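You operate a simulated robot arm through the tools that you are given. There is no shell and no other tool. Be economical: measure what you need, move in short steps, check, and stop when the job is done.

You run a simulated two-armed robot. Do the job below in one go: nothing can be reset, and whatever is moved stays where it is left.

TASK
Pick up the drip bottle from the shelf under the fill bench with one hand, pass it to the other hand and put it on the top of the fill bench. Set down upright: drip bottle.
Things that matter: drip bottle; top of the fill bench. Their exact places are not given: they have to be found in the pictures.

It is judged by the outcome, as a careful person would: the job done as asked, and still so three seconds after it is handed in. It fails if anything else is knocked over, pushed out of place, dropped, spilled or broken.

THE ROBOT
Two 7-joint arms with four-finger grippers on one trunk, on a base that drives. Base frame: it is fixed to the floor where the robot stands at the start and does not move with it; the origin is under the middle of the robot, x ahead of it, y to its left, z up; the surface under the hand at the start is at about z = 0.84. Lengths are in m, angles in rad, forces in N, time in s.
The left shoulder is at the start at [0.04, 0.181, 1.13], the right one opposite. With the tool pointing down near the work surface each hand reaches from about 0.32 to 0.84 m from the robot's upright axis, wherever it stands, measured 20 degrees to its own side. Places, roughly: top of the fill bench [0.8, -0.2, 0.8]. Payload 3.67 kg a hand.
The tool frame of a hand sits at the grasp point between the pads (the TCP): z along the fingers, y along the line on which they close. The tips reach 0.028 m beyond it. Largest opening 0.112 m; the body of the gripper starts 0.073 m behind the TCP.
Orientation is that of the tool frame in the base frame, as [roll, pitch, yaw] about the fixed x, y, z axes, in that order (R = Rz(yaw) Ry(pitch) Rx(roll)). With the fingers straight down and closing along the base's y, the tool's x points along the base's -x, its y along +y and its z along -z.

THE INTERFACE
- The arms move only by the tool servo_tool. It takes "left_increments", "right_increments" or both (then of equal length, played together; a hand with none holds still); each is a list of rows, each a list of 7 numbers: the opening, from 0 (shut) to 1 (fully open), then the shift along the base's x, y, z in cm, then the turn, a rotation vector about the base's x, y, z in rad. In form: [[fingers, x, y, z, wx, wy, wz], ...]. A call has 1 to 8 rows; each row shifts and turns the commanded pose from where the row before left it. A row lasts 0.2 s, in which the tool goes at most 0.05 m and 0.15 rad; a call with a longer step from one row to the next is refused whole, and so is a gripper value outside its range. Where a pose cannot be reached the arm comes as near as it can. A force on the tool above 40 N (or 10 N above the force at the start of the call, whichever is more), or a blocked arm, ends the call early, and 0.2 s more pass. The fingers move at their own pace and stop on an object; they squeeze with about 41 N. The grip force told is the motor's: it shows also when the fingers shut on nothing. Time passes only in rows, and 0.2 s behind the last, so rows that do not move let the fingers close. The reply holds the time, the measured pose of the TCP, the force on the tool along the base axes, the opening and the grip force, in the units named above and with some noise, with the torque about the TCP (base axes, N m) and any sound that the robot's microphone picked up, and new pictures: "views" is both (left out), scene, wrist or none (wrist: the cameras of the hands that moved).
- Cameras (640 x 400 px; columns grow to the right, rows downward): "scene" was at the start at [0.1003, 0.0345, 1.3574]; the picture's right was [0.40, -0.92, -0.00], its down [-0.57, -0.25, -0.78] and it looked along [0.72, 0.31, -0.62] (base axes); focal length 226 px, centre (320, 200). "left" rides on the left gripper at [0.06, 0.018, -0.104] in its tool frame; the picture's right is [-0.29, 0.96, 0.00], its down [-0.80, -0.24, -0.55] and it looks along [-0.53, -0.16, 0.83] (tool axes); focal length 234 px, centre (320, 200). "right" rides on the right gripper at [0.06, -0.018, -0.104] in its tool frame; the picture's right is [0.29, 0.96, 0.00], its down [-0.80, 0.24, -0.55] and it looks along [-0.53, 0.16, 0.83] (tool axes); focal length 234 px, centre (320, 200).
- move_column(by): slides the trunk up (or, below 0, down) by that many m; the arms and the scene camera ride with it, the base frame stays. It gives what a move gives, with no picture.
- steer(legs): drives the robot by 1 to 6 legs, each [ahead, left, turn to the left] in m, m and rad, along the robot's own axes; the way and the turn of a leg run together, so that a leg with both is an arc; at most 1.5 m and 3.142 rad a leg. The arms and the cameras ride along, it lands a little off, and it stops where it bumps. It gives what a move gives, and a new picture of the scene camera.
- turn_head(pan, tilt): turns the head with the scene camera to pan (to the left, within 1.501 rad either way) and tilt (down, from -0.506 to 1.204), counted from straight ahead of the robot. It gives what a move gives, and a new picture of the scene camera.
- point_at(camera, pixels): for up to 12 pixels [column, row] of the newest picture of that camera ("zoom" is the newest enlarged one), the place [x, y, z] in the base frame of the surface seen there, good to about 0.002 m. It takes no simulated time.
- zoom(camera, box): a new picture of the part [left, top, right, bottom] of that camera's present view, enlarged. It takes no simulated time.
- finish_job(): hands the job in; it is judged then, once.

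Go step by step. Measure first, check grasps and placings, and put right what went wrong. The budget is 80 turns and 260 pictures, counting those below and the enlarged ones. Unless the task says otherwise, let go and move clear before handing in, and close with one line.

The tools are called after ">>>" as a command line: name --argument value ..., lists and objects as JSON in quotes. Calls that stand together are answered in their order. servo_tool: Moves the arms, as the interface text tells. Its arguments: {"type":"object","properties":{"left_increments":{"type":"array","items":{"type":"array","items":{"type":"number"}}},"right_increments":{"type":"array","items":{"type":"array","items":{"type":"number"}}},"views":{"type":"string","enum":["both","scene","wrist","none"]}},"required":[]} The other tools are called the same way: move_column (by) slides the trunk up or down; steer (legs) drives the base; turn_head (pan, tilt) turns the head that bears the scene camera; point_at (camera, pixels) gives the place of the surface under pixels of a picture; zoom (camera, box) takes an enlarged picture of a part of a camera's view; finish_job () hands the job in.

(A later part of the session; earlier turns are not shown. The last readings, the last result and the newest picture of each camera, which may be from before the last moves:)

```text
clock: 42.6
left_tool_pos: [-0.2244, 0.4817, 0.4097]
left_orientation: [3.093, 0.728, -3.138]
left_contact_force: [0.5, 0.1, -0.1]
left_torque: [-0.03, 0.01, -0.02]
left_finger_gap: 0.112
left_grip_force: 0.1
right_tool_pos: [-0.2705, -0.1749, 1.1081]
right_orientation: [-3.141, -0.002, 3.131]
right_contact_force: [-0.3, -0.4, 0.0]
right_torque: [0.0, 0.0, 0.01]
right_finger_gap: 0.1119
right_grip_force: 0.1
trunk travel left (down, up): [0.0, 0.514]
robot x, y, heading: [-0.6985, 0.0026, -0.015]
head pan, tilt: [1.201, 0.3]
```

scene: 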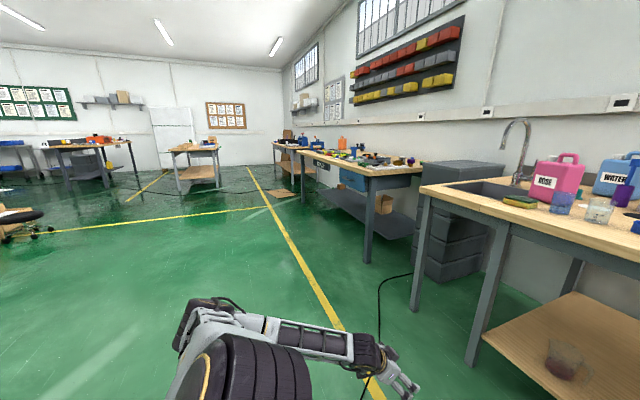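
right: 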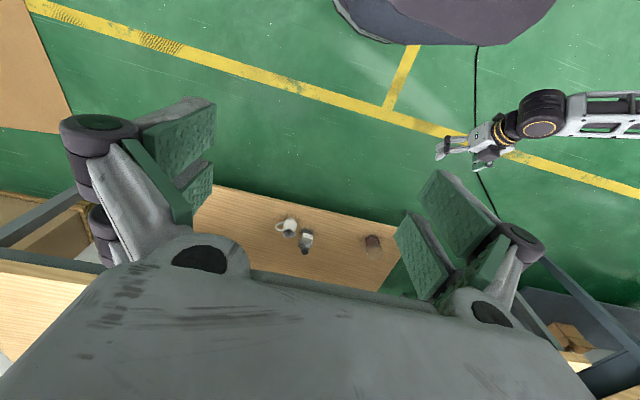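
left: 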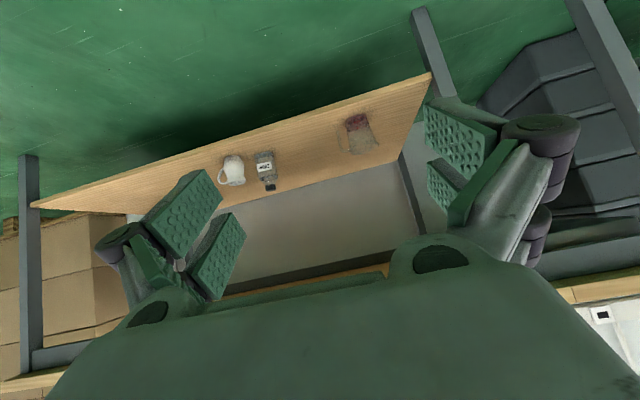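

The arm is now low with the forearm near horizontal. I'll tilt the tool to about 25° below horizontal, pull the right hand back, and look.

>>> servo_tool --left_increments '[[1, 1, 0, 0, 0, -0.12, 0], [1, 1, 0, -1, 0, -0.12, 0], [1, 1, 0, -1, 0, -0.12, 0], [1, 1, 0, -1, 0, 0, 0], [1, 1, 0, -1, 0, 0, 0]]' --right_increments '[[1, -2, -1, 0, 0, 0, 0], [1, -2, -1, 0, 0, 0, 0], [1, -2, -1, 0, 0, 0, 0], [1, -1, -1, 0, 0, 0, 0], [1, 0, -1, 0, 0, 0, 0]]' --views "none"

>>> turn_head --pan 0.5 --tilt 0.8

```text
clock: 43.8
left_tool_pos: [-0.1754, 0.4837, 0.3693]
left_orientation: [3.096, 1.087, -3.135]
left_contact_force: [-0.3, 0.0, 0.2]
left_torque: [0.02, 0.01, 0.0]
left_finger_gap: 0.1119
left_grip_force: 0.0
right_tool_pos: [-0.342, -0.2238, 1.1054]
right_orientation: [-3.141, -0.001, 3.133]
right_contact_force: [0.1, 0.6, -0.5]
right_torque: [-0.03, 0.01, 0.02]
right_finger_gap: 0.112
right_grip_force: 0.0
trunk travel left (down, up): [0.0, 0.514]
robot x, y, heading: [-0.6945, -0.0001, -0.011]
head pan, tilt: [1.201, 0.3]
```

```text
clock: 44.9
left_tool_pos: [-0.1762, 0.4832, 0.3685]
left_orientation: [3.094, 1.087, -3.135]
left_contact_force: [0.9, 0.1, -0.3]
left_torque: [-0.02, 0.02, -0.04]
left_finger_gap: 0.1119
left_grip_force: 0.0
right_tool_pos: [-0.3427, -0.2243, 1.1057]
right_orientation: [3.141, -0.001, 3.131]
right_contact_force: [-0.5, 0.0, -0.2]
right_torque: [-0.02, -0.03, 0.0]
right_finger_gap: 0.1122
right_grip_force: 0.2
trunk travel left (down, up): [0.0, 0.514]
robot x, y, heading: [-0.6989, 0.0021, -0.011]
head pan, tilt: [0.499, 0.799]
```

scene: 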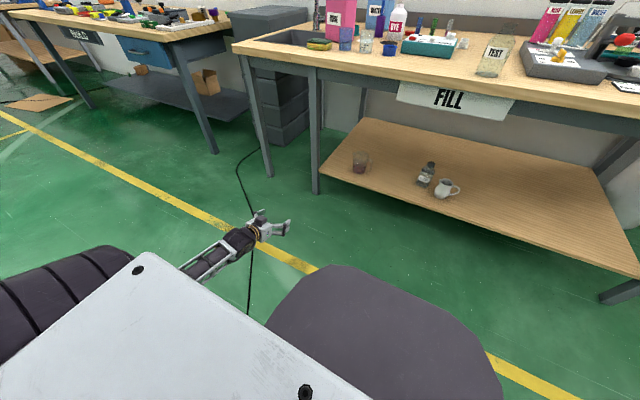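

Posture is good (tilt about 28° below horizontal). I'll drive 0.5 m right and then forward, so the hand is in front of the bottle, short of the shelf.

>>> steer --legs '[[0, -0.49, 0.011], [0.42, 0, 0]]'

```text
clock: 50.1
left_tool_pos: [0.2319, -0.0017, 0.3699]
left_orientation: [3.097, 1.086, -3.126]
left_contact_force: [0.2, 0.1, -0.4]
left_torque: [0.03, -0.03, 0.0]
left_finger_gap: 0.112
left_grip_force: 0.1
right_tool_pos: [0.0715, -0.7101, 1.1041]
right_orientation: [3.141, 0.001, 3.14]
right_contact_force: [1.3, -0.1, -1.6]
right_torque: [0.0, 0.07, 0.01]
right_finger_gap: 0.1119
right_grip_force: 0.1
trunk travel left (down, up): [0.0, 0.514]
robot x, y, heading: [-0.2874, -0.4837, -0.001]
head pan, tilt: [0.499, 0.799]
```

scene: 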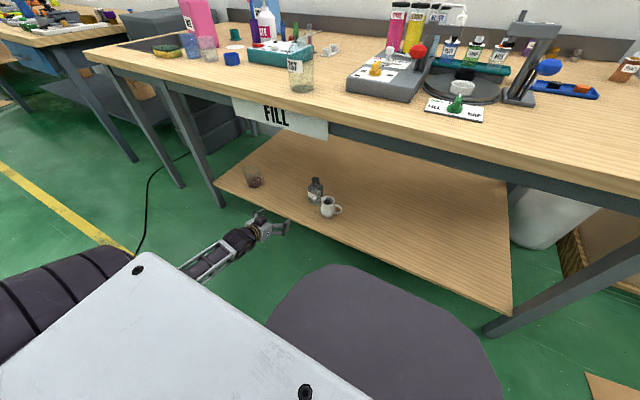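

Hand is at (0.232, −0.002, 0.370) just in front of the shelf. I'll look with the left wrist camera and measure the bottle.

>>> servo_tool --left_increments '[[0.85, 0, 0, 0, 0, 0, 0]]' --views "wrist"

>>> zoom --camera "scene" --box '[220, 140, 380, 240]'

```text
clock: 50.5
left_tool_pos: [0.2297, -0.0003, 0.3688]
left_orientation: [3.097, 1.085, -3.127]
left_contact_force: [-0.7, 1.1, 0.9]
left_torque: [-0.02, 0.01, 0.02]
left_finger_gap: 0.0951
left_grip_force: 0.0
right_tool_pos: [0.0701, -0.709, 1.1053]
right_orientation: [-3.141, -0.001, 3.141]
right_contact_force: [0.1, 0.2, -0.2]
right_torque: [-0.03, -0.01, 0.03]
right_finger_gap: 0.112
right_grip_force: 0.0
trunk travel left (down, up): [0.0, 0.514]
robot x, y, heading: [-0.2884, -0.4849, 0.001]
head pan, tilt: [0.499, 0.799]
```

left: 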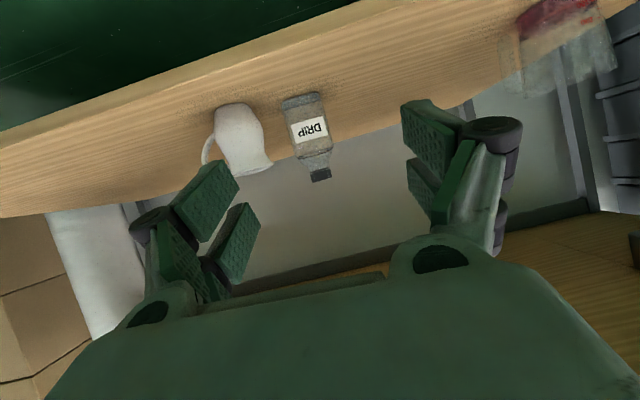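

```text
4.00 times, centred on (300, 190) of scene
```

zoom: 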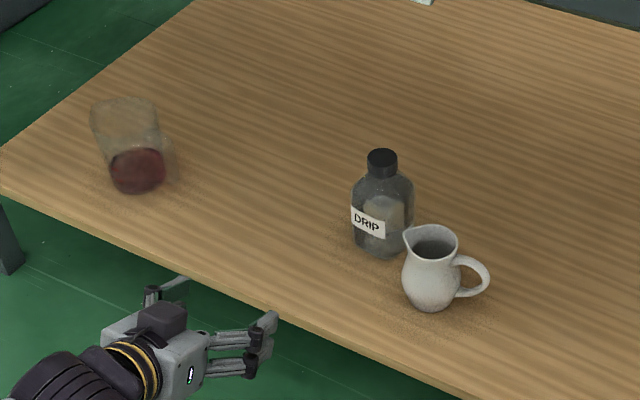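

>>> point_at --camera "zoom" --pixels '[[382, 156], [370, 156], [394, 156], [382, 172], [356, 205], [410, 205], [384, 205], [370, 222], [406, 235], [432, 270], [411, 240], [385, 240]]'

>>> point_at --camera "left" --pixels '[[290, 120], [326, 112], [308, 128], [298, 140], [330, 135], [318, 172], [262, 165], [240, 130], [262, 130], [308, 100]]'

```text
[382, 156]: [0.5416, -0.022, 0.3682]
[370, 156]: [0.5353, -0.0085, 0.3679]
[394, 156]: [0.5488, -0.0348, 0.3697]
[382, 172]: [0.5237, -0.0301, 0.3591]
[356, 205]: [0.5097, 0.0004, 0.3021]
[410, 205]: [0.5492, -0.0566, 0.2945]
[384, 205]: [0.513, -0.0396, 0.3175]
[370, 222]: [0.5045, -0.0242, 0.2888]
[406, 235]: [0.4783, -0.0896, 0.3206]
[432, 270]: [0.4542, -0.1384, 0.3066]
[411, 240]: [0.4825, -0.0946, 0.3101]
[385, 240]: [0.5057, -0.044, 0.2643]
```

```text
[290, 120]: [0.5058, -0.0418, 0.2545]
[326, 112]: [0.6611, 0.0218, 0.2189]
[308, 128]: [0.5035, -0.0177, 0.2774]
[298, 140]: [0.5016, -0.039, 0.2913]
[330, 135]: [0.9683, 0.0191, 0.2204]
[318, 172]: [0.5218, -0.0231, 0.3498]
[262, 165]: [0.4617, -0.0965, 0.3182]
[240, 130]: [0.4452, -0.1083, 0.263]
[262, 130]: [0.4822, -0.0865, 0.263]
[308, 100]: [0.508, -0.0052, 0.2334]
```

Bottle centre is about (0.540, −0.022), radius ~0.036; the jug's nearest spot is (0.482, −0.087). I'll yaw the hand 0.25 to the right, lower to z 0.29 and line it up on the approach line.

>>> servo_tool --left_increments '[[0.85, 0, 2, -1, 0, 0, -0.125], [0.85, 0, 2, -1, 0, 0, -0.125], [0.85, 0, 1, -2, 0, 0, 0], [0.85, 0, 1, -2, 0, 0, 0], [0.85, 0, 0.5, -1, 0, 0, 0]]' --views "none"

>>> steer --legs '[[0.15, 0, 0]]'

```text
clock: 51.7
left_tool_pos: [0.2314, 0.0645, 0.2994]
left_orientation: [3.098, 1.088, 2.906]
left_contact_force: [0.3, -0.4, 0.0]
left_torque: [-0.03, 0.02, -0.06]
left_finger_gap: 0.0954
left_grip_force: 0.1
right_tool_pos: [0.0701, -0.7104, 1.1046]
right_orientation: [3.14, 0.0, -3.141]
right_contact_force: [0.4, -0.5, -0.5]
right_torque: [-0.02, -0.01, -0.01]
right_finger_gap: 0.1118
right_grip_force: 0.1
trunk travel left (down, up): [0.0, 0.514]
robot x, y, heading: [-0.2874, -0.4866, -0.005]
head pan, tilt: [0.499, 0.799]
```

```text
clock: 53.0
left_tool_pos: [0.3787, 0.0641, 0.2997]
left_orientation: [3.098, 1.085, 2.908]
left_contact_force: [0.8, 0.1, -0.3]
left_torque: [0.02, -0.03, -0.02]
left_finger_gap: 0.0955
left_grip_force: 0.0
right_tool_pos: [0.2197, -0.7096, 1.104]
right_orientation: [3.141, -0.002, 3.14]
right_contact_force: [-0.3, 0.1, -0.3]
right_torque: [-0.03, 0.04, -0.02]
right_finger_gap: 0.112
right_grip_force: 0.1
trunk travel left (down, up): [0.0, 0.514]
robot x, y, heading: [-0.1399, -0.4838, 0.001]
head pan, tilt: [0.499, 0.799]
```

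scene: 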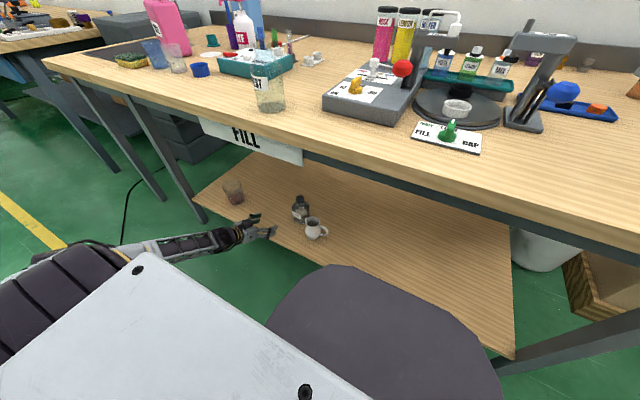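

I'm 4.7 cm too far left of the approach line. I'll shift onto it and move halfway, then check with the wrist camera.

>>> servo_tool --left_increments '[[0.85, 0, -2.4, 0, 0, 0, 0], [0.85, 0, -2.3, 0, 0, 0, 0], [0.85, 2.4, -0.6, -0.3, 0, 0, 0], [0.85, 2.4, -0.6, -0.3, 0, 0, 0], [0.85, 1.2, -0.3, -0.2, 0, 0, 0]]' --views "wrist"

>>> zoom --camera "scene" --box '[210, 170, 370, 270]'

```text
clock: 54.2
left_tool_pos: [0.4397, 0.0026, 0.2923]
left_orientation: [3.096, 1.086, 2.907]
left_contact_force: [-0.8, -0.4, 0.1]
left_torque: [0.01, 0.02, 0.0]
left_finger_gap: 0.0951
left_grip_force: 0.0
right_tool_pos: [0.219, -0.7092, 1.1039]
right_orientation: [3.141, 0.0, 3.14]
right_contact_force: [-0.4, 0.3, 0.0]
right_torque: [-0.04, -0.02, 0.01]
right_finger_gap: 0.1122
right_grip_force: 0.1
trunk travel left (down, up): [0.0, 0.514]
robot x, y, heading: [-0.1413, -0.4871, -0.001]
head pan, tilt: [0.499, 0.799]
```

left: 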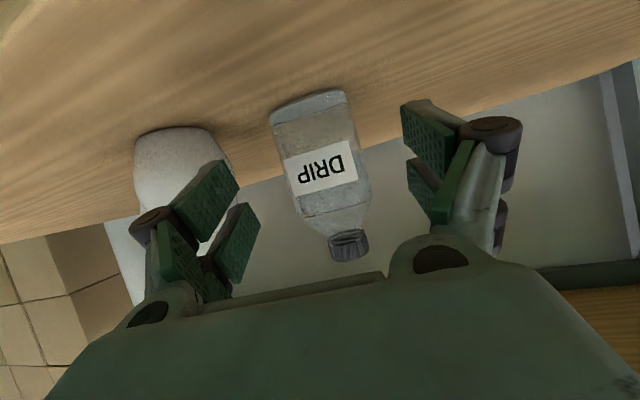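

```text
4.00 times, centred on (290, 220) of scene
```

zoom: 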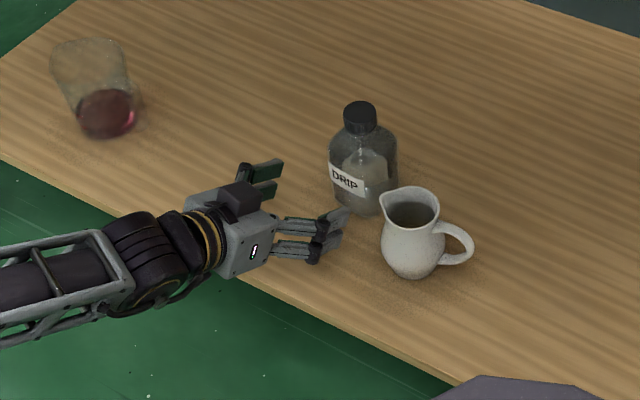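

The bottle sits between the fingers and the jug is outside. I'll advance the remaining 10 cm.

>>> servo_tool --left_increments '[[0.85, 2.0, -0.5, 0, 0, 0, 0], [0.85, 2.0, -0.5, 0, 0, 0, 0], [0.85, 2.0, -0.5, 0, 0, 0, 0], [0.85, 2.0, -0.5, 0, 0, 0, 0], [0.85, 1.8, -0.4, 0, 0, 0, 0]]' --views "wrist"

>>> zoom --camera "scene" --box '[210, 170, 370, 270]'

```text
clock: 55.4
left_tool_pos: [0.5358, -0.02, 0.2913]
left_orientation: [3.097, 1.084, 2.905]
left_contact_force: [-0.1, 0.1, -0.5]
left_torque: [0.0, -0.04, 0.02]
left_finger_gap: 0.0951
left_grip_force: 0.0
right_tool_pos: [0.2186, -0.7097, 1.1036]
right_orientation: [-3.141, 0.0, 3.14]
right_contact_force: [-0.3, 0.2, -0.9]
right_torque: [0.01, 0.01, -0.01]
right_finger_gap: 0.1121
right_grip_force: 0.0
trunk travel left (down, up): [0.0, 0.514]
robot x, y, heading: [-0.1386, -0.4861, -0.003]
head pan, tilt: [0.499, 0.799]
```

left: 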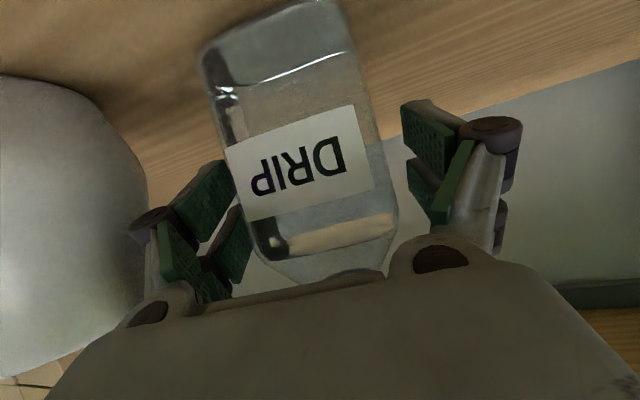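

```text
4.00 times, centred on (290, 220) of scene
```

zoom: 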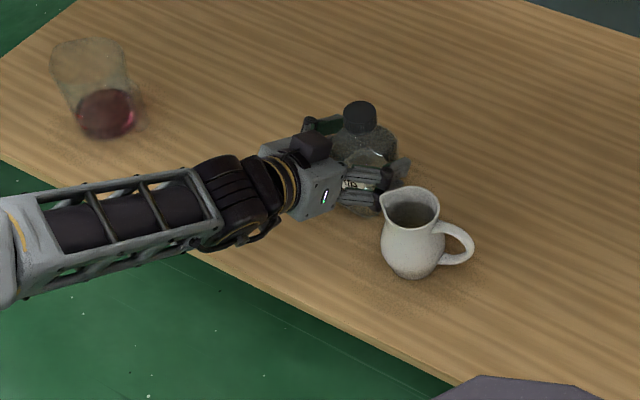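

Bottle is between the pads with no contact. I'll nudge 0.4 cm right to centre and close.

>>> servo_tool --left_increments '[[0.85, 0, -0.4, 0, 0, 0, 0], [0.7, 0, 0, 0, 0, 0, 0], [0.6, 0, 0, 0, 0, 0, 0], [0.5, 0, 0, 0, 0, 0, 0], [0.4, 0, 0, 0, 0, 0, 0], [0.3, 0, 0, 0, 0, 0, 0]]' --views "wrist"

```text
clock: 56.8
left_tool_pos: [0.5367, -0.0255, 0.2926]
left_orientation: [3.097, 1.088, 2.908]
left_contact_force: [1.0, 3.5, 4.0]
left_torque: [-0.05, -0.05, 0.05]
left_finger_gap: 0.0716
left_grip_force: 41.1
right_tool_pos: [0.2187, -0.7089, 1.1048]
right_orientation: [3.141, 0.0, 3.139]
right_contact_force: [-0.4, -0.4, -0.5]
right_torque: [-0.02, -0.01, 0.0]
right_finger_gap: 0.1118
right_grip_force: 0.0
trunk travel left (down, up): [0.0, 0.514]
robot x, y, heading: [-0.1383, -0.4835, -0.002]
head pan, tilt: [0.499, 0.799]
```

left: 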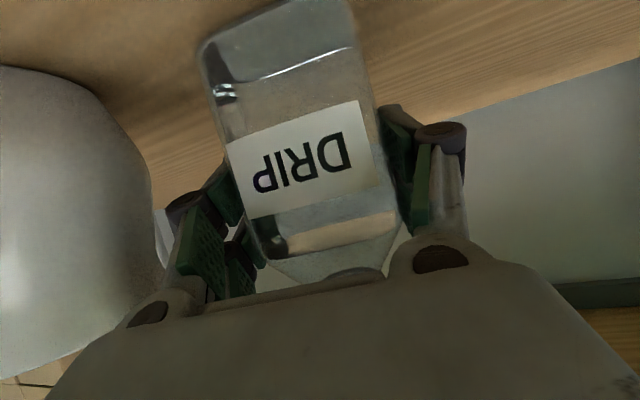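

Gripped at 0.0716 m with 41 N. I'll lift 7 cm and retract along the approach line.

>>> servo_tool --left_increments '[[0.3, 0, 0, 1.5, 0, 0, 0], [0.3, 0, 0.2, 3, 0, 0, 0], [0.3, 0, 0.3, 3, 0, 0, 0], [0.3, -3, 0.8, 0, 0, 0, 0], [0.3, -3.5, 0.9, 0, 0, 0, 0], [0.3, -3.5, 0.9, 0, 0, 0, 0], [0.3, -3.5, 0.9, 0, 0, 0, 0], [0.3, -2.5, 0.6, 0, 0, 0, 0]]' --views "both"

```text
clock: 58.6
left_tool_pos: [0.377, 0.0189, 0.3664]
left_orientation: [3.096, 1.086, 2.908]
left_contact_force: [0.2, 0.2, -4.6]
left_torque: [0.02, 0.02, 0.01]
left_finger_gap: 0.0713
left_grip_force: 40.5
right_tool_pos: [0.2186, -0.7099, 1.1053]
right_orientation: [-3.14, -0.002, 3.139]
right_contact_force: [-0.3, -0.7, 1.4]
right_torque: [0.04, 0.0, 0.01]
right_finger_gap: 0.1118
right_grip_force: 0.1
trunk travel left (down, up): [0.0, 0.514]
robot x, y, heading: [-0.1397, -0.4861, 0.0]
head pan, tilt: [0.499, 0.799]
```

scene: 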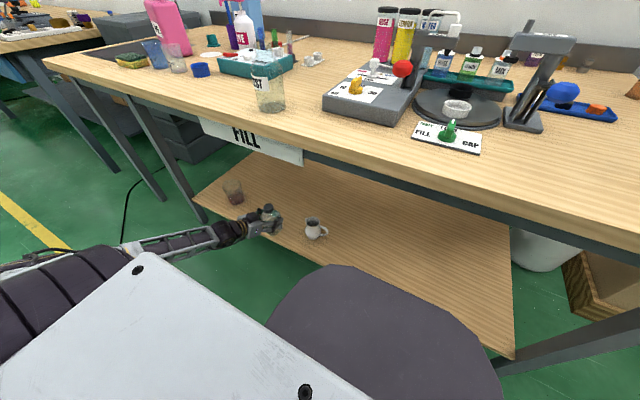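
left: 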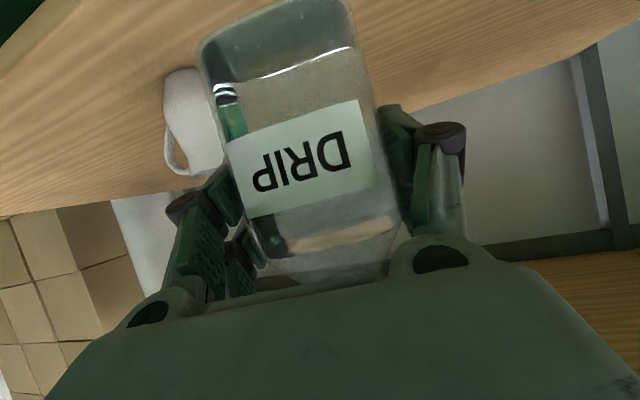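

The bottle is held. I'll back off from the bench.

>>> steer --legs '[[-0.6, 0, 0]]'

```text
clock: 62.1
left_tool_pos: [-0.2234, 0.019, 0.366]
left_orientation: [3.098, 1.086, 2.902]
left_contact_force: [-0.4, 0.2, -4.8]
left_torque: [0.0, 0.03, -0.01]
left_finger_gap: 0.0712
left_grip_force: 40.4
right_tool_pos: [-0.3861, -0.7087, 1.1061]
right_orientation: [-3.14, 0.0, 3.135]
right_contact_force: [0.3, 0.0, -0.5]
right_torque: [-0.01, -0.06, 0.0]
right_finger_gap: 0.112
right_grip_force: 0.0
trunk travel left (down, up): [0.0, 0.514]
robot x, y, heading: [-0.7444, -0.4819, -0.008]
head pan, tilt: [0.499, 0.799]
```

scene: 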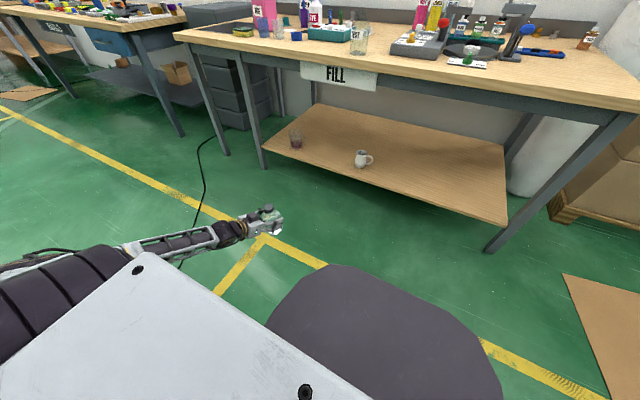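

Clear of the bench with the bottle held. I'll raise the trunk and then raise the left hand.

>>> move_column --by 0.25

>>> servo_tool --left_increments '[[0.3, 0, 0, 3.5, 0, 0, 0], [0.3, 0, 0, 4, 0, 0, 0], [0.3, 0, 0, 4, 0, 0, 0], [0.3, 0, 0, 4, 0, 0, 0], [0.3, 0, 0, 4, 0, 0, 0], [0.3, 0, -2, 4, 0, 0, 0], [0.3, 0, -3, 3, 0, 0, 0], [0.3, 0, -3, 3, 0, 0, 0]]' --views "scene"

```text
clock: 64.7
left_tool_pos: [-0.225, 0.0182, 0.6139]
left_orientation: [3.097, 1.087, 2.903]
left_contact_force: [-0.2, 0.2, -4.7]
left_torque: [0.01, 0.02, -0.03]
left_finger_gap: 0.0713
left_grip_force: 40.4
right_tool_pos: [-0.3861, -0.7093, 1.3537]
right_orientation: [-3.139, 0.0, 3.135]
right_contact_force: [0.3, 0.2, -0.1]
right_torque: [0.0, 0.03, 0.01]
right_finger_gap: 0.112
right_grip_force: 0.0
trunk travel left (down, up): [-0.25, 0.264]
robot x, y, heading: [-0.746, -0.4872, -0.007]
head pan, tilt: [0.499, 0.799]
```

```text
clock: 66.5
left_tool_pos: [-0.2241, -0.0637, 0.9105]
left_orientation: [3.096, 1.086, 2.903]
left_contact_force: [0.2, 0.1, -4.5]
left_torque: [-0.02, 0.02, 0.0]
left_finger_gap: 0.0713
left_grip_force: 41.2
right_tool_pos: [-0.3862, -0.7095, 1.3539]
right_orientation: [3.14, 0.0, 3.135]
right_contact_force: [-0.1, -1.3, -0.5]
right_torque: [-0.01, -0.02, 0.0]
right_finger_gap: 0.112
right_grip_force: 0.0
trunk travel left (down, up): [-0.25, 0.264]
robot x, y, heading: [-0.7445, -0.4852, -0.006]
head pan, tilt: [0.499, 0.799]
```

scene: 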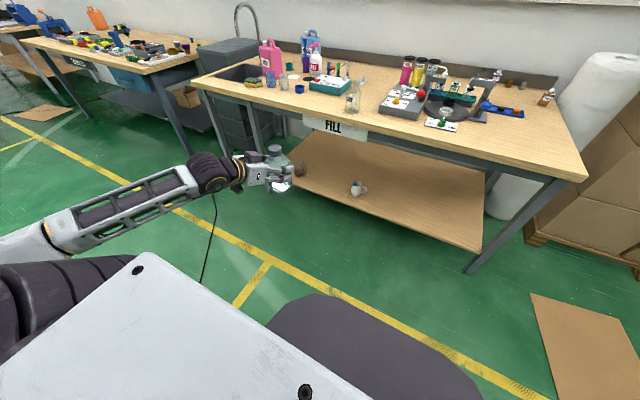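

Bottle upright and held. I'll bring it to the front of the robot, yawing the left hand further right to leave room for the right hand.

>>> servo_tool --left_increments '[[0.3, 0, -3.5, 1, 0, 0, -0.08], [0.3, 0, -3.5, 1, 0, 0, -0.08], [0.3, 0, -3.5, 1, 0, 0, -0.08], [0.3, 0, -3.5, 1, 0, 0, -0.08], [0.3, 0, -3.5, 1, 0, 0, -0.08], [0.3, 0, -3.5, 0, 0, 0, -0.08], [0.3, 0, -3.5, 0, 0, 0, -0.08], [0.3, 0, -3, 0, 0, 0, -0.08]]' --views "none"

>>> turn_head --pan 0.1 --tilt 0.85

```text
clock: 68.3
left_tool_pos: [-0.2236, -0.3386, 0.9578]
left_orientation: [3.099, 1.083, 2.263]
left_contact_force: [-0.5, -1.0, -4.6]
left_torque: [0.05, 0.04, 0.01]
left_finger_gap: 0.0711
left_grip_force: 40.9
right_tool_pos: [-0.3849, -0.7114, 1.3533]
right_orientation: [-3.141, -0.002, 3.134]
right_contact_force: [-0.3, -0.2, -0.5]
right_torque: [0.0, 0.02, -0.02]
right_finger_gap: 0.1123
right_grip_force: 0.1
trunk travel left (down, up): [-0.25, 0.264]
robot x, y, heading: [-0.7435, -0.4814, -0.012]
head pan, tilt: [0.499, 0.799]
```

```text
clock: 69.2
left_tool_pos: [-0.224, -0.3368, 0.9596]
left_orientation: [3.096, 1.086, 2.264]
left_contact_force: [-0.6, 0.4, -4.1]
left_torque: [0.02, 0.0, 0.02]
left_finger_gap: 0.0714
left_grip_force: 41.1
right_tool_pos: [-0.3857, -0.7087, 1.3544]
right_orientation: [3.141, -0.002, 3.135]
right_contact_force: [-0.1, 1.0, -0.5]
right_torque: [0.0, 0.01, -0.02]
right_finger_gap: 0.1121
right_grip_force: 0.1
trunk travel left (down, up): [-0.25, 0.264]
robot x, y, heading: [-0.7445, -0.4809, -0.006]
head pan, tilt: [0.099, 0.85]
```

scene: 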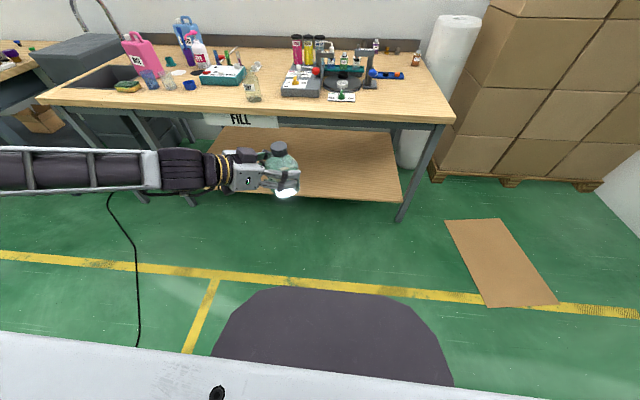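

Bottle is in front; cap at about (279,148). I'll measure it.

>>> zoom --camera "scene" --box '[220, 125, 340, 200]'

>>> point_at --camera "scene" --pixels '[[279, 145], [274, 145], [284, 145], [279, 143], [279, 149], [279, 154], [280, 190], [246, 155], [250, 175]]'

```text
5.33 times, centred on (280, 162) of scene
```

zoom: 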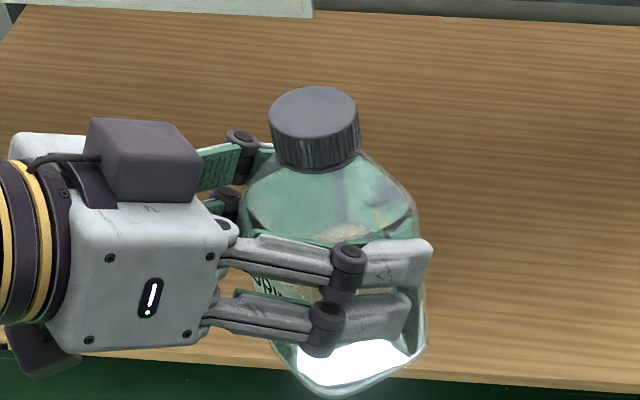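

```text
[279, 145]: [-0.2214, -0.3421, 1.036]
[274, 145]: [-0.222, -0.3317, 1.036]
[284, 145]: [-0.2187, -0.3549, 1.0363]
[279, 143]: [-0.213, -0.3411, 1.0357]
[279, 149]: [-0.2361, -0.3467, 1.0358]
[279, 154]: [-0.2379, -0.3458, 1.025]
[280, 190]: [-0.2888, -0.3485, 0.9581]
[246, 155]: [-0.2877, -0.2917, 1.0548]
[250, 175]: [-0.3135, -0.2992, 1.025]
```

Cap top is at z 1.036, centre about (−0.218, −0.343). I'll bring the right hand above it with the tool down.

>>> servo_tool --right_increments '[[0.7, 2.1, 4.3, 0, 0, 0, 0], [0.7, 2.1, 4.3, 0, 0, 0, 0], [0.7, 2.1, 4.3, 0, 0, 0, 0], [0.7, 2.1, 4.3, 0, 0, 0, 0], [0.7, 2.1, 4.3, 0, 0, 0, 0], [0.7, 2.1, 4.3, 0, 0, 0, 0], [0.7, 2.1, 4.3, 0, 0, 0, 0], [0.7, 2.1, 4.3, 0, 0, 0, 0]]' --views "none"

>>> servo_tool --right_increments '[[0.7, 0, 2.2, -4, 0, 0, 0], [0.7, 0, 0, -4, 0, 0, 0], [0.7, 0, 0, -4, 0, 0, 0], [0.7, 0, 0, -4, 0, 0, 0], [0.7, 0, 0, -4, 0, 0, 0]]' --views "both"

```text
clock: 71.0
left_tool_pos: [-0.2248, -0.3373, 0.9596]
left_orientation: [3.099, 1.089, 2.264]
left_contact_force: [0.1, -0.3, -3.0]
left_torque: [0.01, -0.01, 0.0]
left_finger_gap: 0.0712
left_grip_force: 41.0
right_tool_pos: [-0.2302, -0.3859, 1.3532]
right_orientation: [-3.139, 0.001, 3.136]
right_contact_force: [0.0, 0.6, 1.0]
right_torque: [-0.01, 0.02, 0.0]
right_finger_gap: 0.0784
right_grip_force: 0.1
right hand out of reach, approached as far as the arm can: row 8
trunk travel left (down, up): [-0.25, 0.264]
robot x, y, heading: [-0.751, -0.4846, -0.005]
head pan, tilt: [0.099, 0.85]
```

```text
clock: 72.2
left_tool_pos: [-0.2233, -0.3377, 0.9592]
left_orientation: [3.098, 1.086, 2.265]
left_contact_force: [0.1, -0.8, -4.0]
left_torque: [-0.01, 0.05, 0.01]
left_finger_gap: 0.0711
left_grip_force: 40.8
right_tool_pos: [-0.2291, -0.3664, 1.1548]
right_orientation: [3.14, 0.0, 3.135]
right_contact_force: [-0.2, -0.4, -0.3]
right_torque: [-0.01, 0.0, -0.02]
right_finger_gap: 0.0784
right_grip_force: 0.1
trunk travel left (down, up): [-0.25, 0.264]
robot x, y, heading: [-0.7433, -0.4824, -0.008]
head pan, tilt: [0.099, 0.85]
```

scene: 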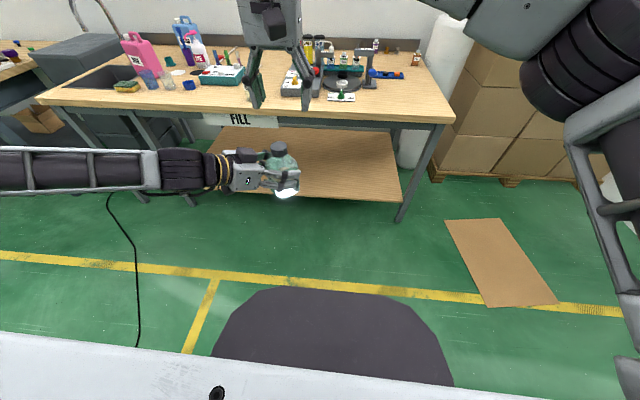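
right: 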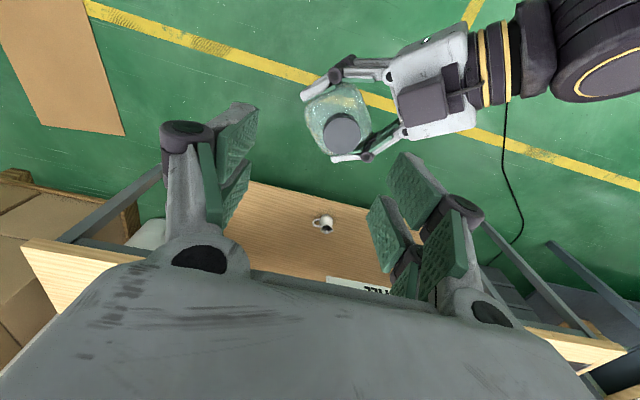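

Right hand at (−0.229, −0.366, 1.155). I'll verify the cap position with the right camera (cap at (341,132)).

>>> point_at --camera "right" --pixels '[[341, 132], [325, 132], [357, 132], [341, 118], [341, 147], [313, 115], [425, 100]]'

```text
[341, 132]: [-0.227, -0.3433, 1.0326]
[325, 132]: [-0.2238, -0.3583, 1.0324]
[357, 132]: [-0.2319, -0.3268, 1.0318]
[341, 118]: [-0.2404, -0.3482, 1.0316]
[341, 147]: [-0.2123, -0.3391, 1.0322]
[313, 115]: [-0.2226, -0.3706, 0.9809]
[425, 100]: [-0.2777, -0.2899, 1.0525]
```

Cap centre is (−0.226, −0.343), top z ~1.034. I'll move over it and descend to z 1.045, then look.

>>> servo_tool --right_increments '[[0.7, 0.3, 2.3, 0, 0, 0, 0], [0.7, 0, 0, -3.5, 0, 0, 0], [0.7, 0, 0, -3.5, 0, 0, 0], [0.7, 0, 0, -2.5, 0, 0, 0], [0.7, 0, 0, -1.5, 0, 0, 0]]' --views "both"

>>> zoom --camera "scene" --box '[200, 80, 360, 180]'

```text
clock: 73.4
left_tool_pos: [-0.2253, -0.3372, 0.9583]
left_orientation: [3.101, 1.086, 2.266]
left_contact_force: [-2.3, 2.7, -6.5]
left_torque: [-0.26, -0.25, 0.05]
left_finger_gap: 0.0714
left_grip_force: 41.1
right_tool_pos: [-0.2265, -0.3422, 1.0448]
right_orientation: [-3.14, 0.001, 3.135]
right_contact_force: [2.8, -2.6, 2.6]
right_torque: [0.1, 0.08, -0.05]
right_finger_gap: 0.0784
right_grip_force: 0.1
trunk travel left (down, up): [-0.25, 0.264]
robot x, y, heading: [-0.7442, -0.4803, -0.01]
head pan, tilt: [0.099, 0.85]
```

scene: 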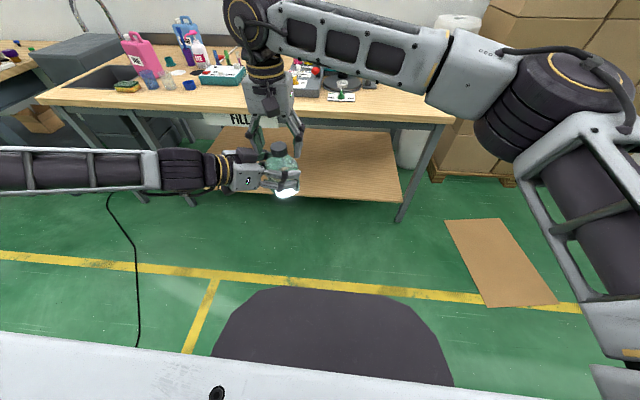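
right: 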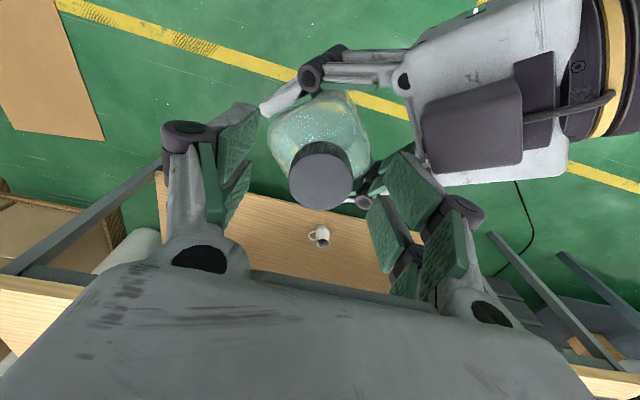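

```text
4.00 times, centred on (280, 130) of scene
```

zoom: 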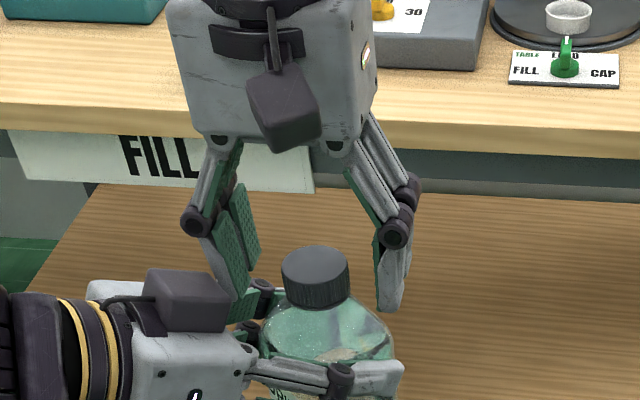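

There's a light touch (about 4 N): the right hand's left finger is against the left hand's far knuckle. I'll back up and rotate the right gripper so it closes over the left pads' axis, with a narrower opening.

>>> servo_tool --right_increments '[[0.7, 0, 0, 3, 0, 0, 0], [0.6, 0, 0, 3, 0, 0, -0.14], [0.55, 0, 0, 0, 0, 0, -0.147], [0.55, 0, 0, 0, 0, 0, -0.147], [0.55, 0, 0, 0, 0, 0, -0.147], [0.55, 0, 0, 0, 0, 0, -0.147], [0.55, 0, 0, 0, 0, 0, -0.147]]' --views "both"

>>> zoom --camera "scene" --box '[200, 80, 360, 180]'

```text
clock: 75.0
left_tool_pos: [-0.224, -0.3372, 0.9586]
left_orientation: [3.099, 1.086, 2.265]
left_contact_force: [-0.2, 0.0, -4.4]
left_torque: [0.0, 0.02, 0.01]
left_finger_gap: 0.0712
left_grip_force: 40.4
right_tool_pos: [-0.2277, -0.3421, 1.1047]
right_orientation: [-3.14, -0.001, 2.255]
right_contact_force: [-0.2, -0.7, -0.1]
right_torque: [0.03, 0.0, 0.02]
right_finger_gap: 0.0616
right_grip_force: 0.0
trunk travel left (down, up): [-0.25, 0.264]
robot x, y, heading: [-0.7454, -0.4829, -0.003]
head pan, tilt: [0.099, 0.85]
```

scene: 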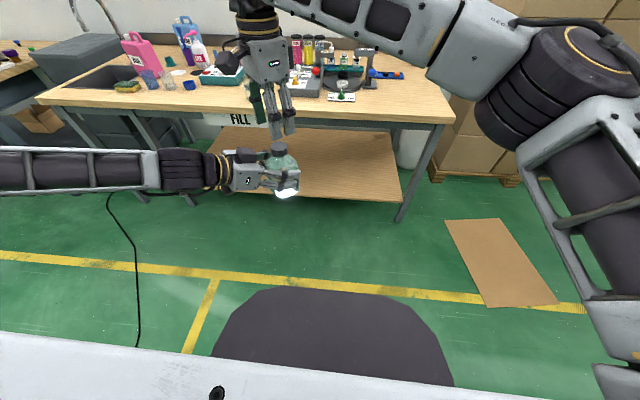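
right: 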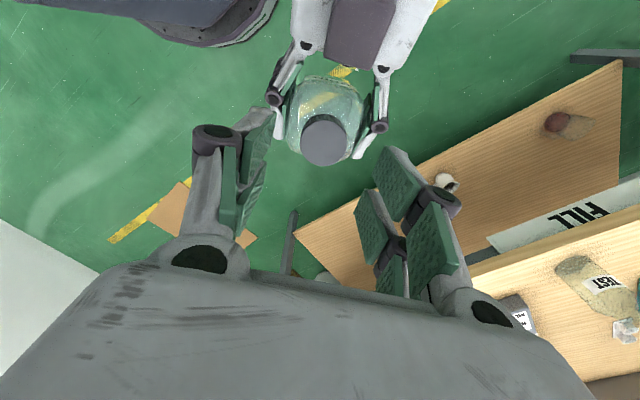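

```text
4.00 times, centred on (280, 130) of scene
```

zoom: 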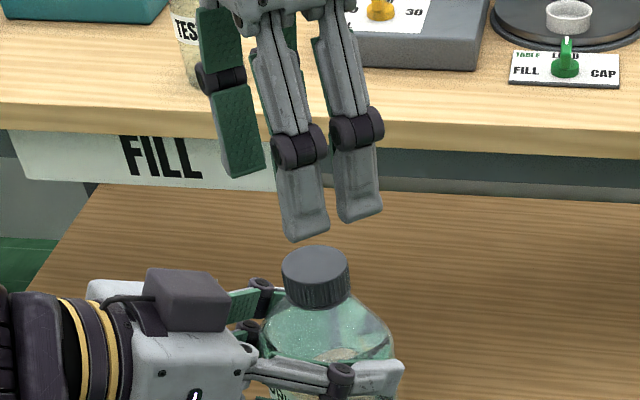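

Orientation is now matched to the left pads' axis. I'll descend to z 1.041 and check.

>>> servo_tool --right_increments '[[0.55, 0.1, 0, -2.5, 0, 0, 0], [0.55, 0, 0, -2, 0, 0, 0], [0.55, 0, 0, -1.2, 0, 0, 0], [0.55, 0, 0, -0.7, 0, 0, 0]]' --views "wrist"

>>> zoom --camera "scene" --box '[200, 80, 360, 180]'

```text
clock: 76.0
left_tool_pos: [-0.2236, -0.3372, 0.9591]
left_orientation: [3.097, 1.086, 2.263]
left_contact_force: [0.2, 0.3, -4.0]
left_torque: [0.03, -0.01, 0.01]
left_finger_gap: 0.0712
left_grip_force: 41.2
right_tool_pos: [-0.2263, -0.3418, 1.0391]
right_orientation: [-3.14, -0.002, 2.261]
right_contact_force: [-0.6, -0.6, 0.0]
right_torque: [-0.02, 0.02, 0.0]
right_finger_gap: 0.0617
right_grip_force: 0.1
trunk travel left (down, up): [-0.25, 0.264]
robot x, y, heading: [-0.7446, -0.4832, -0.008]
head pan, tilt: [0.099, 0.85]
```

right: 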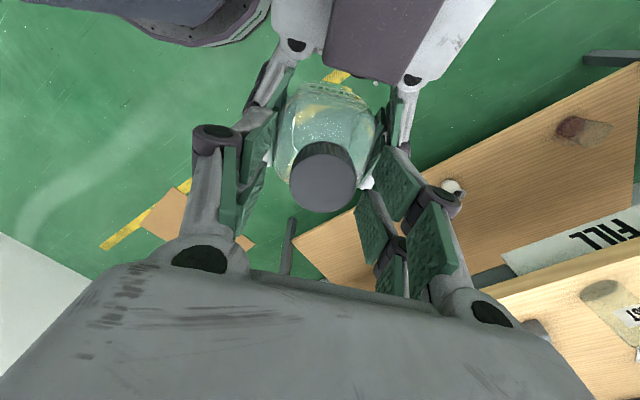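

```text
4.00 times, centred on (280, 130) of scene
```

zoom: 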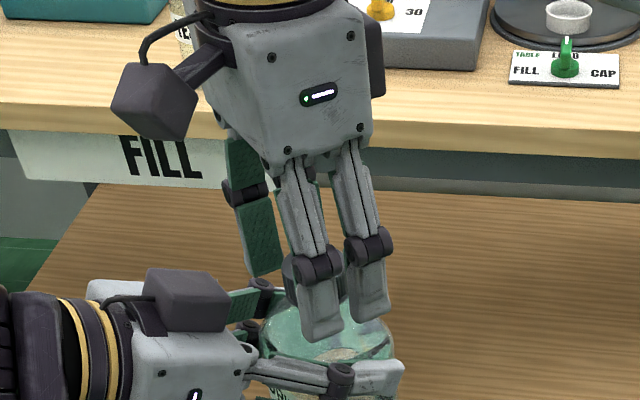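

No contact, and the cap is between the right pads. Closing the right hand.

>>> servo_tool --right_increments '[[0.45, 0, 0, 0, 0, 0, 0], [0.35, 0, 0, 0, 0, 0, 0], [0.28, 0, 0, 0, 0, 0, 0], [0.2, 0, 0, 0, 0, 0, 0], [0.1, 0, 0, 0, 0, 0, 0], [0.1, 0, 0, 0, 0, 0, 0]]' --views "wrist"

>>> zoom --camera "scene" --box '[200, 80, 360, 180]'

```text
clock: 77.4
left_tool_pos: [-0.2252, -0.3388, 0.9593]
left_orientation: [3.099, 1.085, 2.262]
left_contact_force: [-16.5, -13.3, -2.0]
left_torque: [0.14, -0.43, -0.1]
left_finger_gap: 0.0711
left_grip_force: 40.8
right_tool_pos: [-0.2249, -0.3416, 1.0412]
right_orientation: [3.14, -0.001, 2.258]
right_contact_force: [16.2, 13.8, 0.7]
right_torque: [0.94, -0.88, 0.08]
right_finger_gap: 0.0359
right_grip_force: 40.8
trunk travel left (down, up): [-0.25, 0.264]
robot x, y, heading: [-0.746, -0.4838, -0.008]
head pan, tilt: [0.099, 0.85]
```

right: 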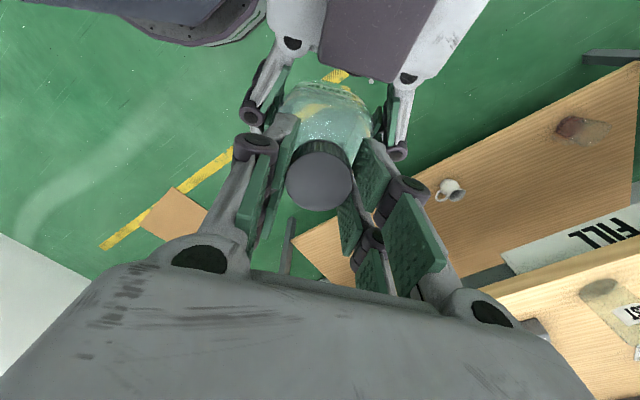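

```text
4.00 times, centred on (280, 130) of scene
```

zoom: 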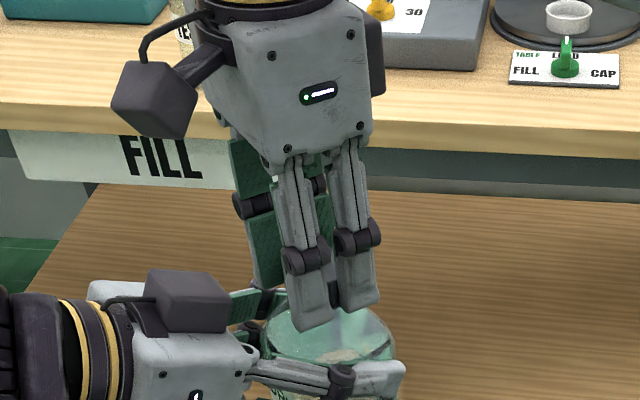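

Cap gripped at 0.036 m, with a 21 N sideways preload because the grip is off-centre. I'll shift the right hand a little along the force to relax it before releasing the left.

>>> servo_tool --right_increments '[[0.1, 0.15, 0.13, 0, 0, 0, 0], [0.1, 0, 0, 0, 0, 0, 0]]' --views "none"

```text
clock: 78.0
left_tool_pos: [-0.2235, -0.3371, 0.9589]
left_orientation: [3.098, 1.085, 2.263]
left_contact_force: [-12.5, -9.4, -4.3]
left_torque: [-0.04, -0.44, -0.31]
left_finger_gap: 0.0711
left_grip_force: 40.6
right_tool_pos: [-0.2239, -0.3398, 1.0398]
right_orientation: [-3.14, -0.001, 2.259]
right_contact_force: [12.7, 9.4, 0.5]
right_torque: [0.77, -0.57, 0.28]
right_finger_gap: 0.0358
right_grip_force: 41.0
trunk travel left (down, up): [-0.25, 0.264]
robot x, y, heading: [-0.7473, -0.4846, -0.007]
head pan, tilt: [0.099, 0.85]
```

>>> servo_tool --right_increments '[[0.1, 0.2, 0.16, 0, 0, 0, 0], [0.1, 0.15, 0.1, 0, 0, 0, 0], [0.1, 0, 0, 0, 0, 0, 0]]' --views "none"

```text
clock: 78.8
left_tool_pos: [-0.2222, -0.3348, 0.9598]
left_orientation: [3.098, 1.084, 2.27]
left_contact_force: [12.5, 9.7, -7.1]
left_torque: [-0.56, 0.89, 0.16]
left_finger_gap: 0.0712
left_grip_force: 41.1
right_tool_pos: [-0.2217, -0.3385, 1.0399]
right_orientation: [-3.137, 0.001, 2.261]
right_contact_force: [-11.1, -10.2, 3.1]
right_torque: [-0.19, 0.05, -0.1]
right_finger_gap: 0.0357
right_grip_force: 41.2
trunk travel left (down, up): [-0.25, 0.264]
robot x, y, heading: [-0.747, -0.4814, -0.007]
head pan, tilt: [0.099, 0.85]
```

Overshot slightly; I'll step back about half.

>>> servo_tool --right_increments '[[0.1, -0.17, -0.13, 0, 0, 0, 0], [0.1, 0, 0, 0, 0, 0, 0]]' --views "none"

```text
clock: 79.4
left_tool_pos: [-0.2229, -0.3375, 0.9588]
left_orientation: [3.098, 1.087, 2.268]
left_contact_force: [14.2, 11.4, -7.6]
left_torque: [-0.4, 1.07, 0.2]
left_finger_gap: 0.0711
left_grip_force: 41.3
right_tool_pos: [-0.2232, -0.3397, 1.04]
right_orientation: [-3.139, -0.001, 2.26]
right_contact_force: [-14.8, -10.6, 4.3]
right_torque: [-0.51, 0.09, -0.17]
right_finger_gap: 0.0356
right_grip_force: 40.6
trunk travel left (down, up): [-0.25, 0.264]
robot x, y, heading: [-0.7472, -0.4845, -0.009]
head pan, tilt: [0.099, 0.85]
```

The remaining preload is modest friction wind-up. I'll open the left hand step by step, holding with the right.

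>>> servo_tool --left_increments '[[0.7, 0, 0, 0, 0, 0, 0], [0.85, 0, 0, 0, 0, 0, 0], [0.9, 0, 0, 0, 0, 0, 0]]' --views "both"

>>> zoom --camera "scene" --box '[200, 80, 360, 180]'

```text
clock: 80.2
left_tool_pos: [-0.2243, -0.3381, 0.9602]
left_orientation: [3.096, 1.088, 2.26]
left_contact_force: [0.1, 1.5, -0.2]
left_torque: [-0.03, -0.02, -0.01]
left_finger_gap: 0.1003
left_grip_force: 0.1
right_tool_pos: [-0.2212, -0.3384, 1.0401]
right_orientation: [-3.141, -0.002, 2.259]
right_contact_force: [-0.2, -0.2, 0.1]
right_torque: [-0.01, 0.02, 0.01]
right_finger_gap: 0.0356
right_grip_force: 40.7
trunk travel left (down, up): [-0.25, 0.264]
robot x, y, heading: [-0.746, -0.4821, -0.006]
head pan, tilt: [0.099, 0.85]
```

scene: 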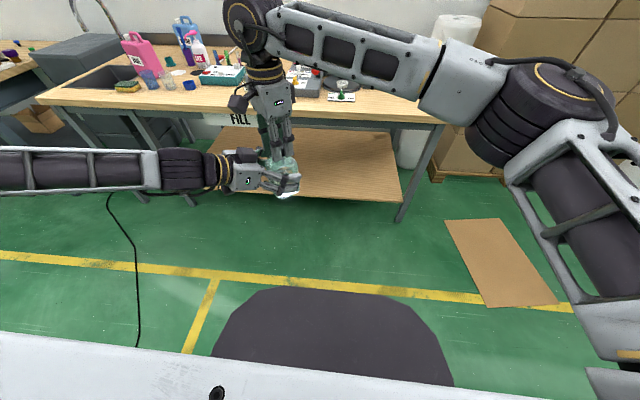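
left: 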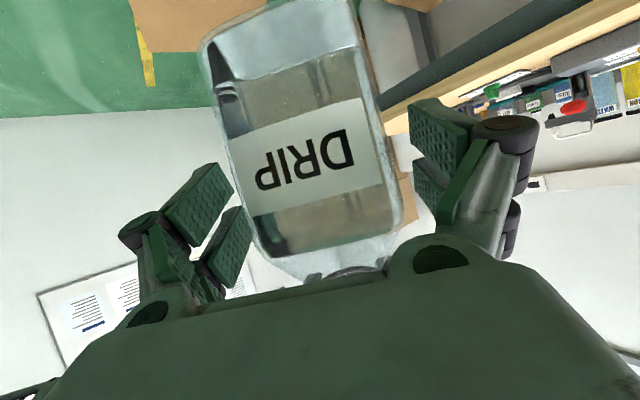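

```text
4.00 times, centred on (280, 130) of scene
```

zoom: 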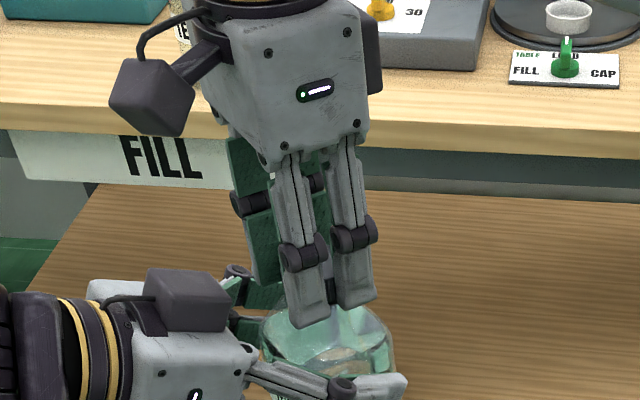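

The left hand is open and the bottle is still there. I'll re-read the forces before retracting, since the right hand shows no weight yet.

>>> servo_tool --right_increments '[[0.1, 0, 0, 0, 0, 0, 0], [0.1, 0, 0, 0.3, 0, 0, 0], [0.1, 0, 0, 0, 0, 0, 0]]' --views "wrist"

>>> zoom --camera "left" --box '[0, 0, 640, 400]'

```text
clock: 81.0
left_tool_pos: [-0.2241, -0.3381, 0.9594]
left_orientation: [3.099, 1.085, 2.265]
left_contact_force: [0.0, 0.4, -0.3]
left_torque: [-0.03, -0.02, -0.01]
left_finger_gap: 0.101
left_grip_force: 0.0
right_tool_pos: [-0.222, -0.3386, 1.0434]
right_orientation: [-3.141, 0.0, 2.261]
right_contact_force: [-0.1, 0.3, -4.1]
right_torque: [0.01, 0.01, 0.03]
right_finger_gap: 0.0358
right_grip_force: 40.4
trunk travel left (down, up): [-0.25, 0.264]
robot x, y, heading: [-0.7488, -0.4834, -0.009]
head pan, tilt: [0.099, 0.85]
```

right: 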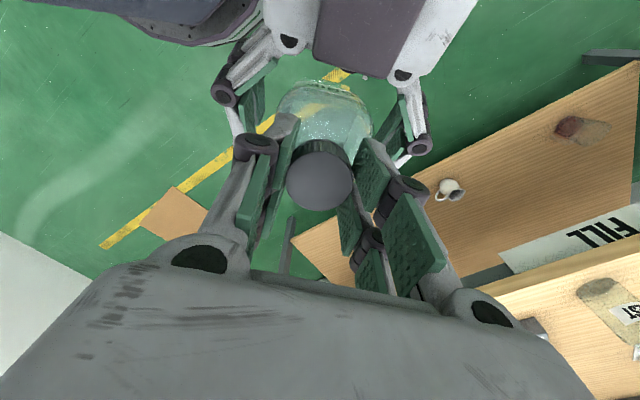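

```text
1.00 times, centred on (320, 200) of left (not enlarged: the box is as wide or as high as the picture)
```

zoom: 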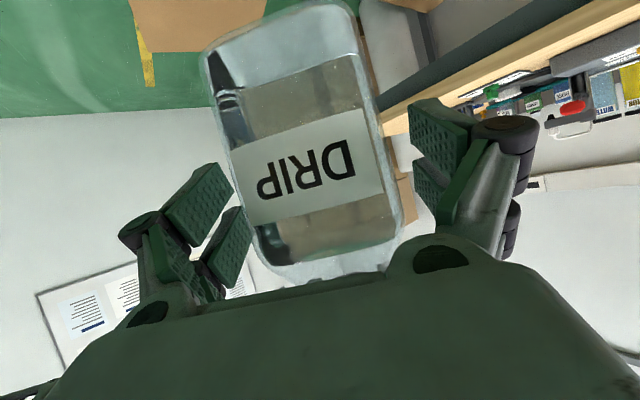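

The right hand now carries the bottle (−4.1 N). I'll retract the left hand straight back along its approach direction.

>>> servo_tool --left_increments '[[0.9, -0.9, 1.1, 0, 0, 0, 0], [0.9, -1.9, 2.3, 0, 0, 0, 0], [0.9, -1.9, 2.3, 0, 0, 0, 0], [0.9, -1.9, 2.3, 0, 0, 0, 0], [0.9, -1.9, 2.3, 0, 0, 0, 0], [0.9, -1, 4, 0, 0, 0, 0], [0.9, 0, 4, 0, 0, 0, 0], [0.9, 0, 4, 0, 0, 0, 0]]' --views "scene"

```text
clock: 82.8
left_tool_pos: [-0.3177, -0.1103, 0.9598]
left_orientation: [3.099, 1.087, 2.263]
left_contact_force: [-0.3, 0.6, 0.1]
left_torque: [0.0, 0.0, 0.01]
left_finger_gap: 0.1011
left_grip_force: 0.1
right_tool_pos: [-0.222, -0.3371, 1.0423]
right_orientation: [-3.14, -0.001, 2.26]
right_contact_force: [0.0, -0.3, -3.9]
right_torque: [-0.02, -0.01, -0.01]
right_finger_gap: 0.0357
right_grip_force: 40.7
trunk travel left (down, up): [-0.25, 0.264]
robot x, y, heading: [-0.7436, -0.4814, -0.006]
head pan, tilt: [0.099, 0.85]
```

scene: 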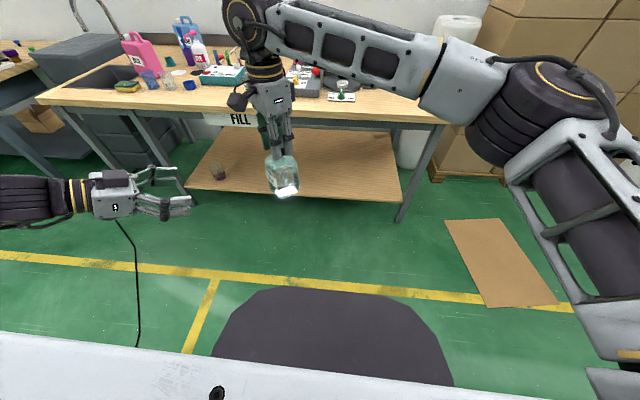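

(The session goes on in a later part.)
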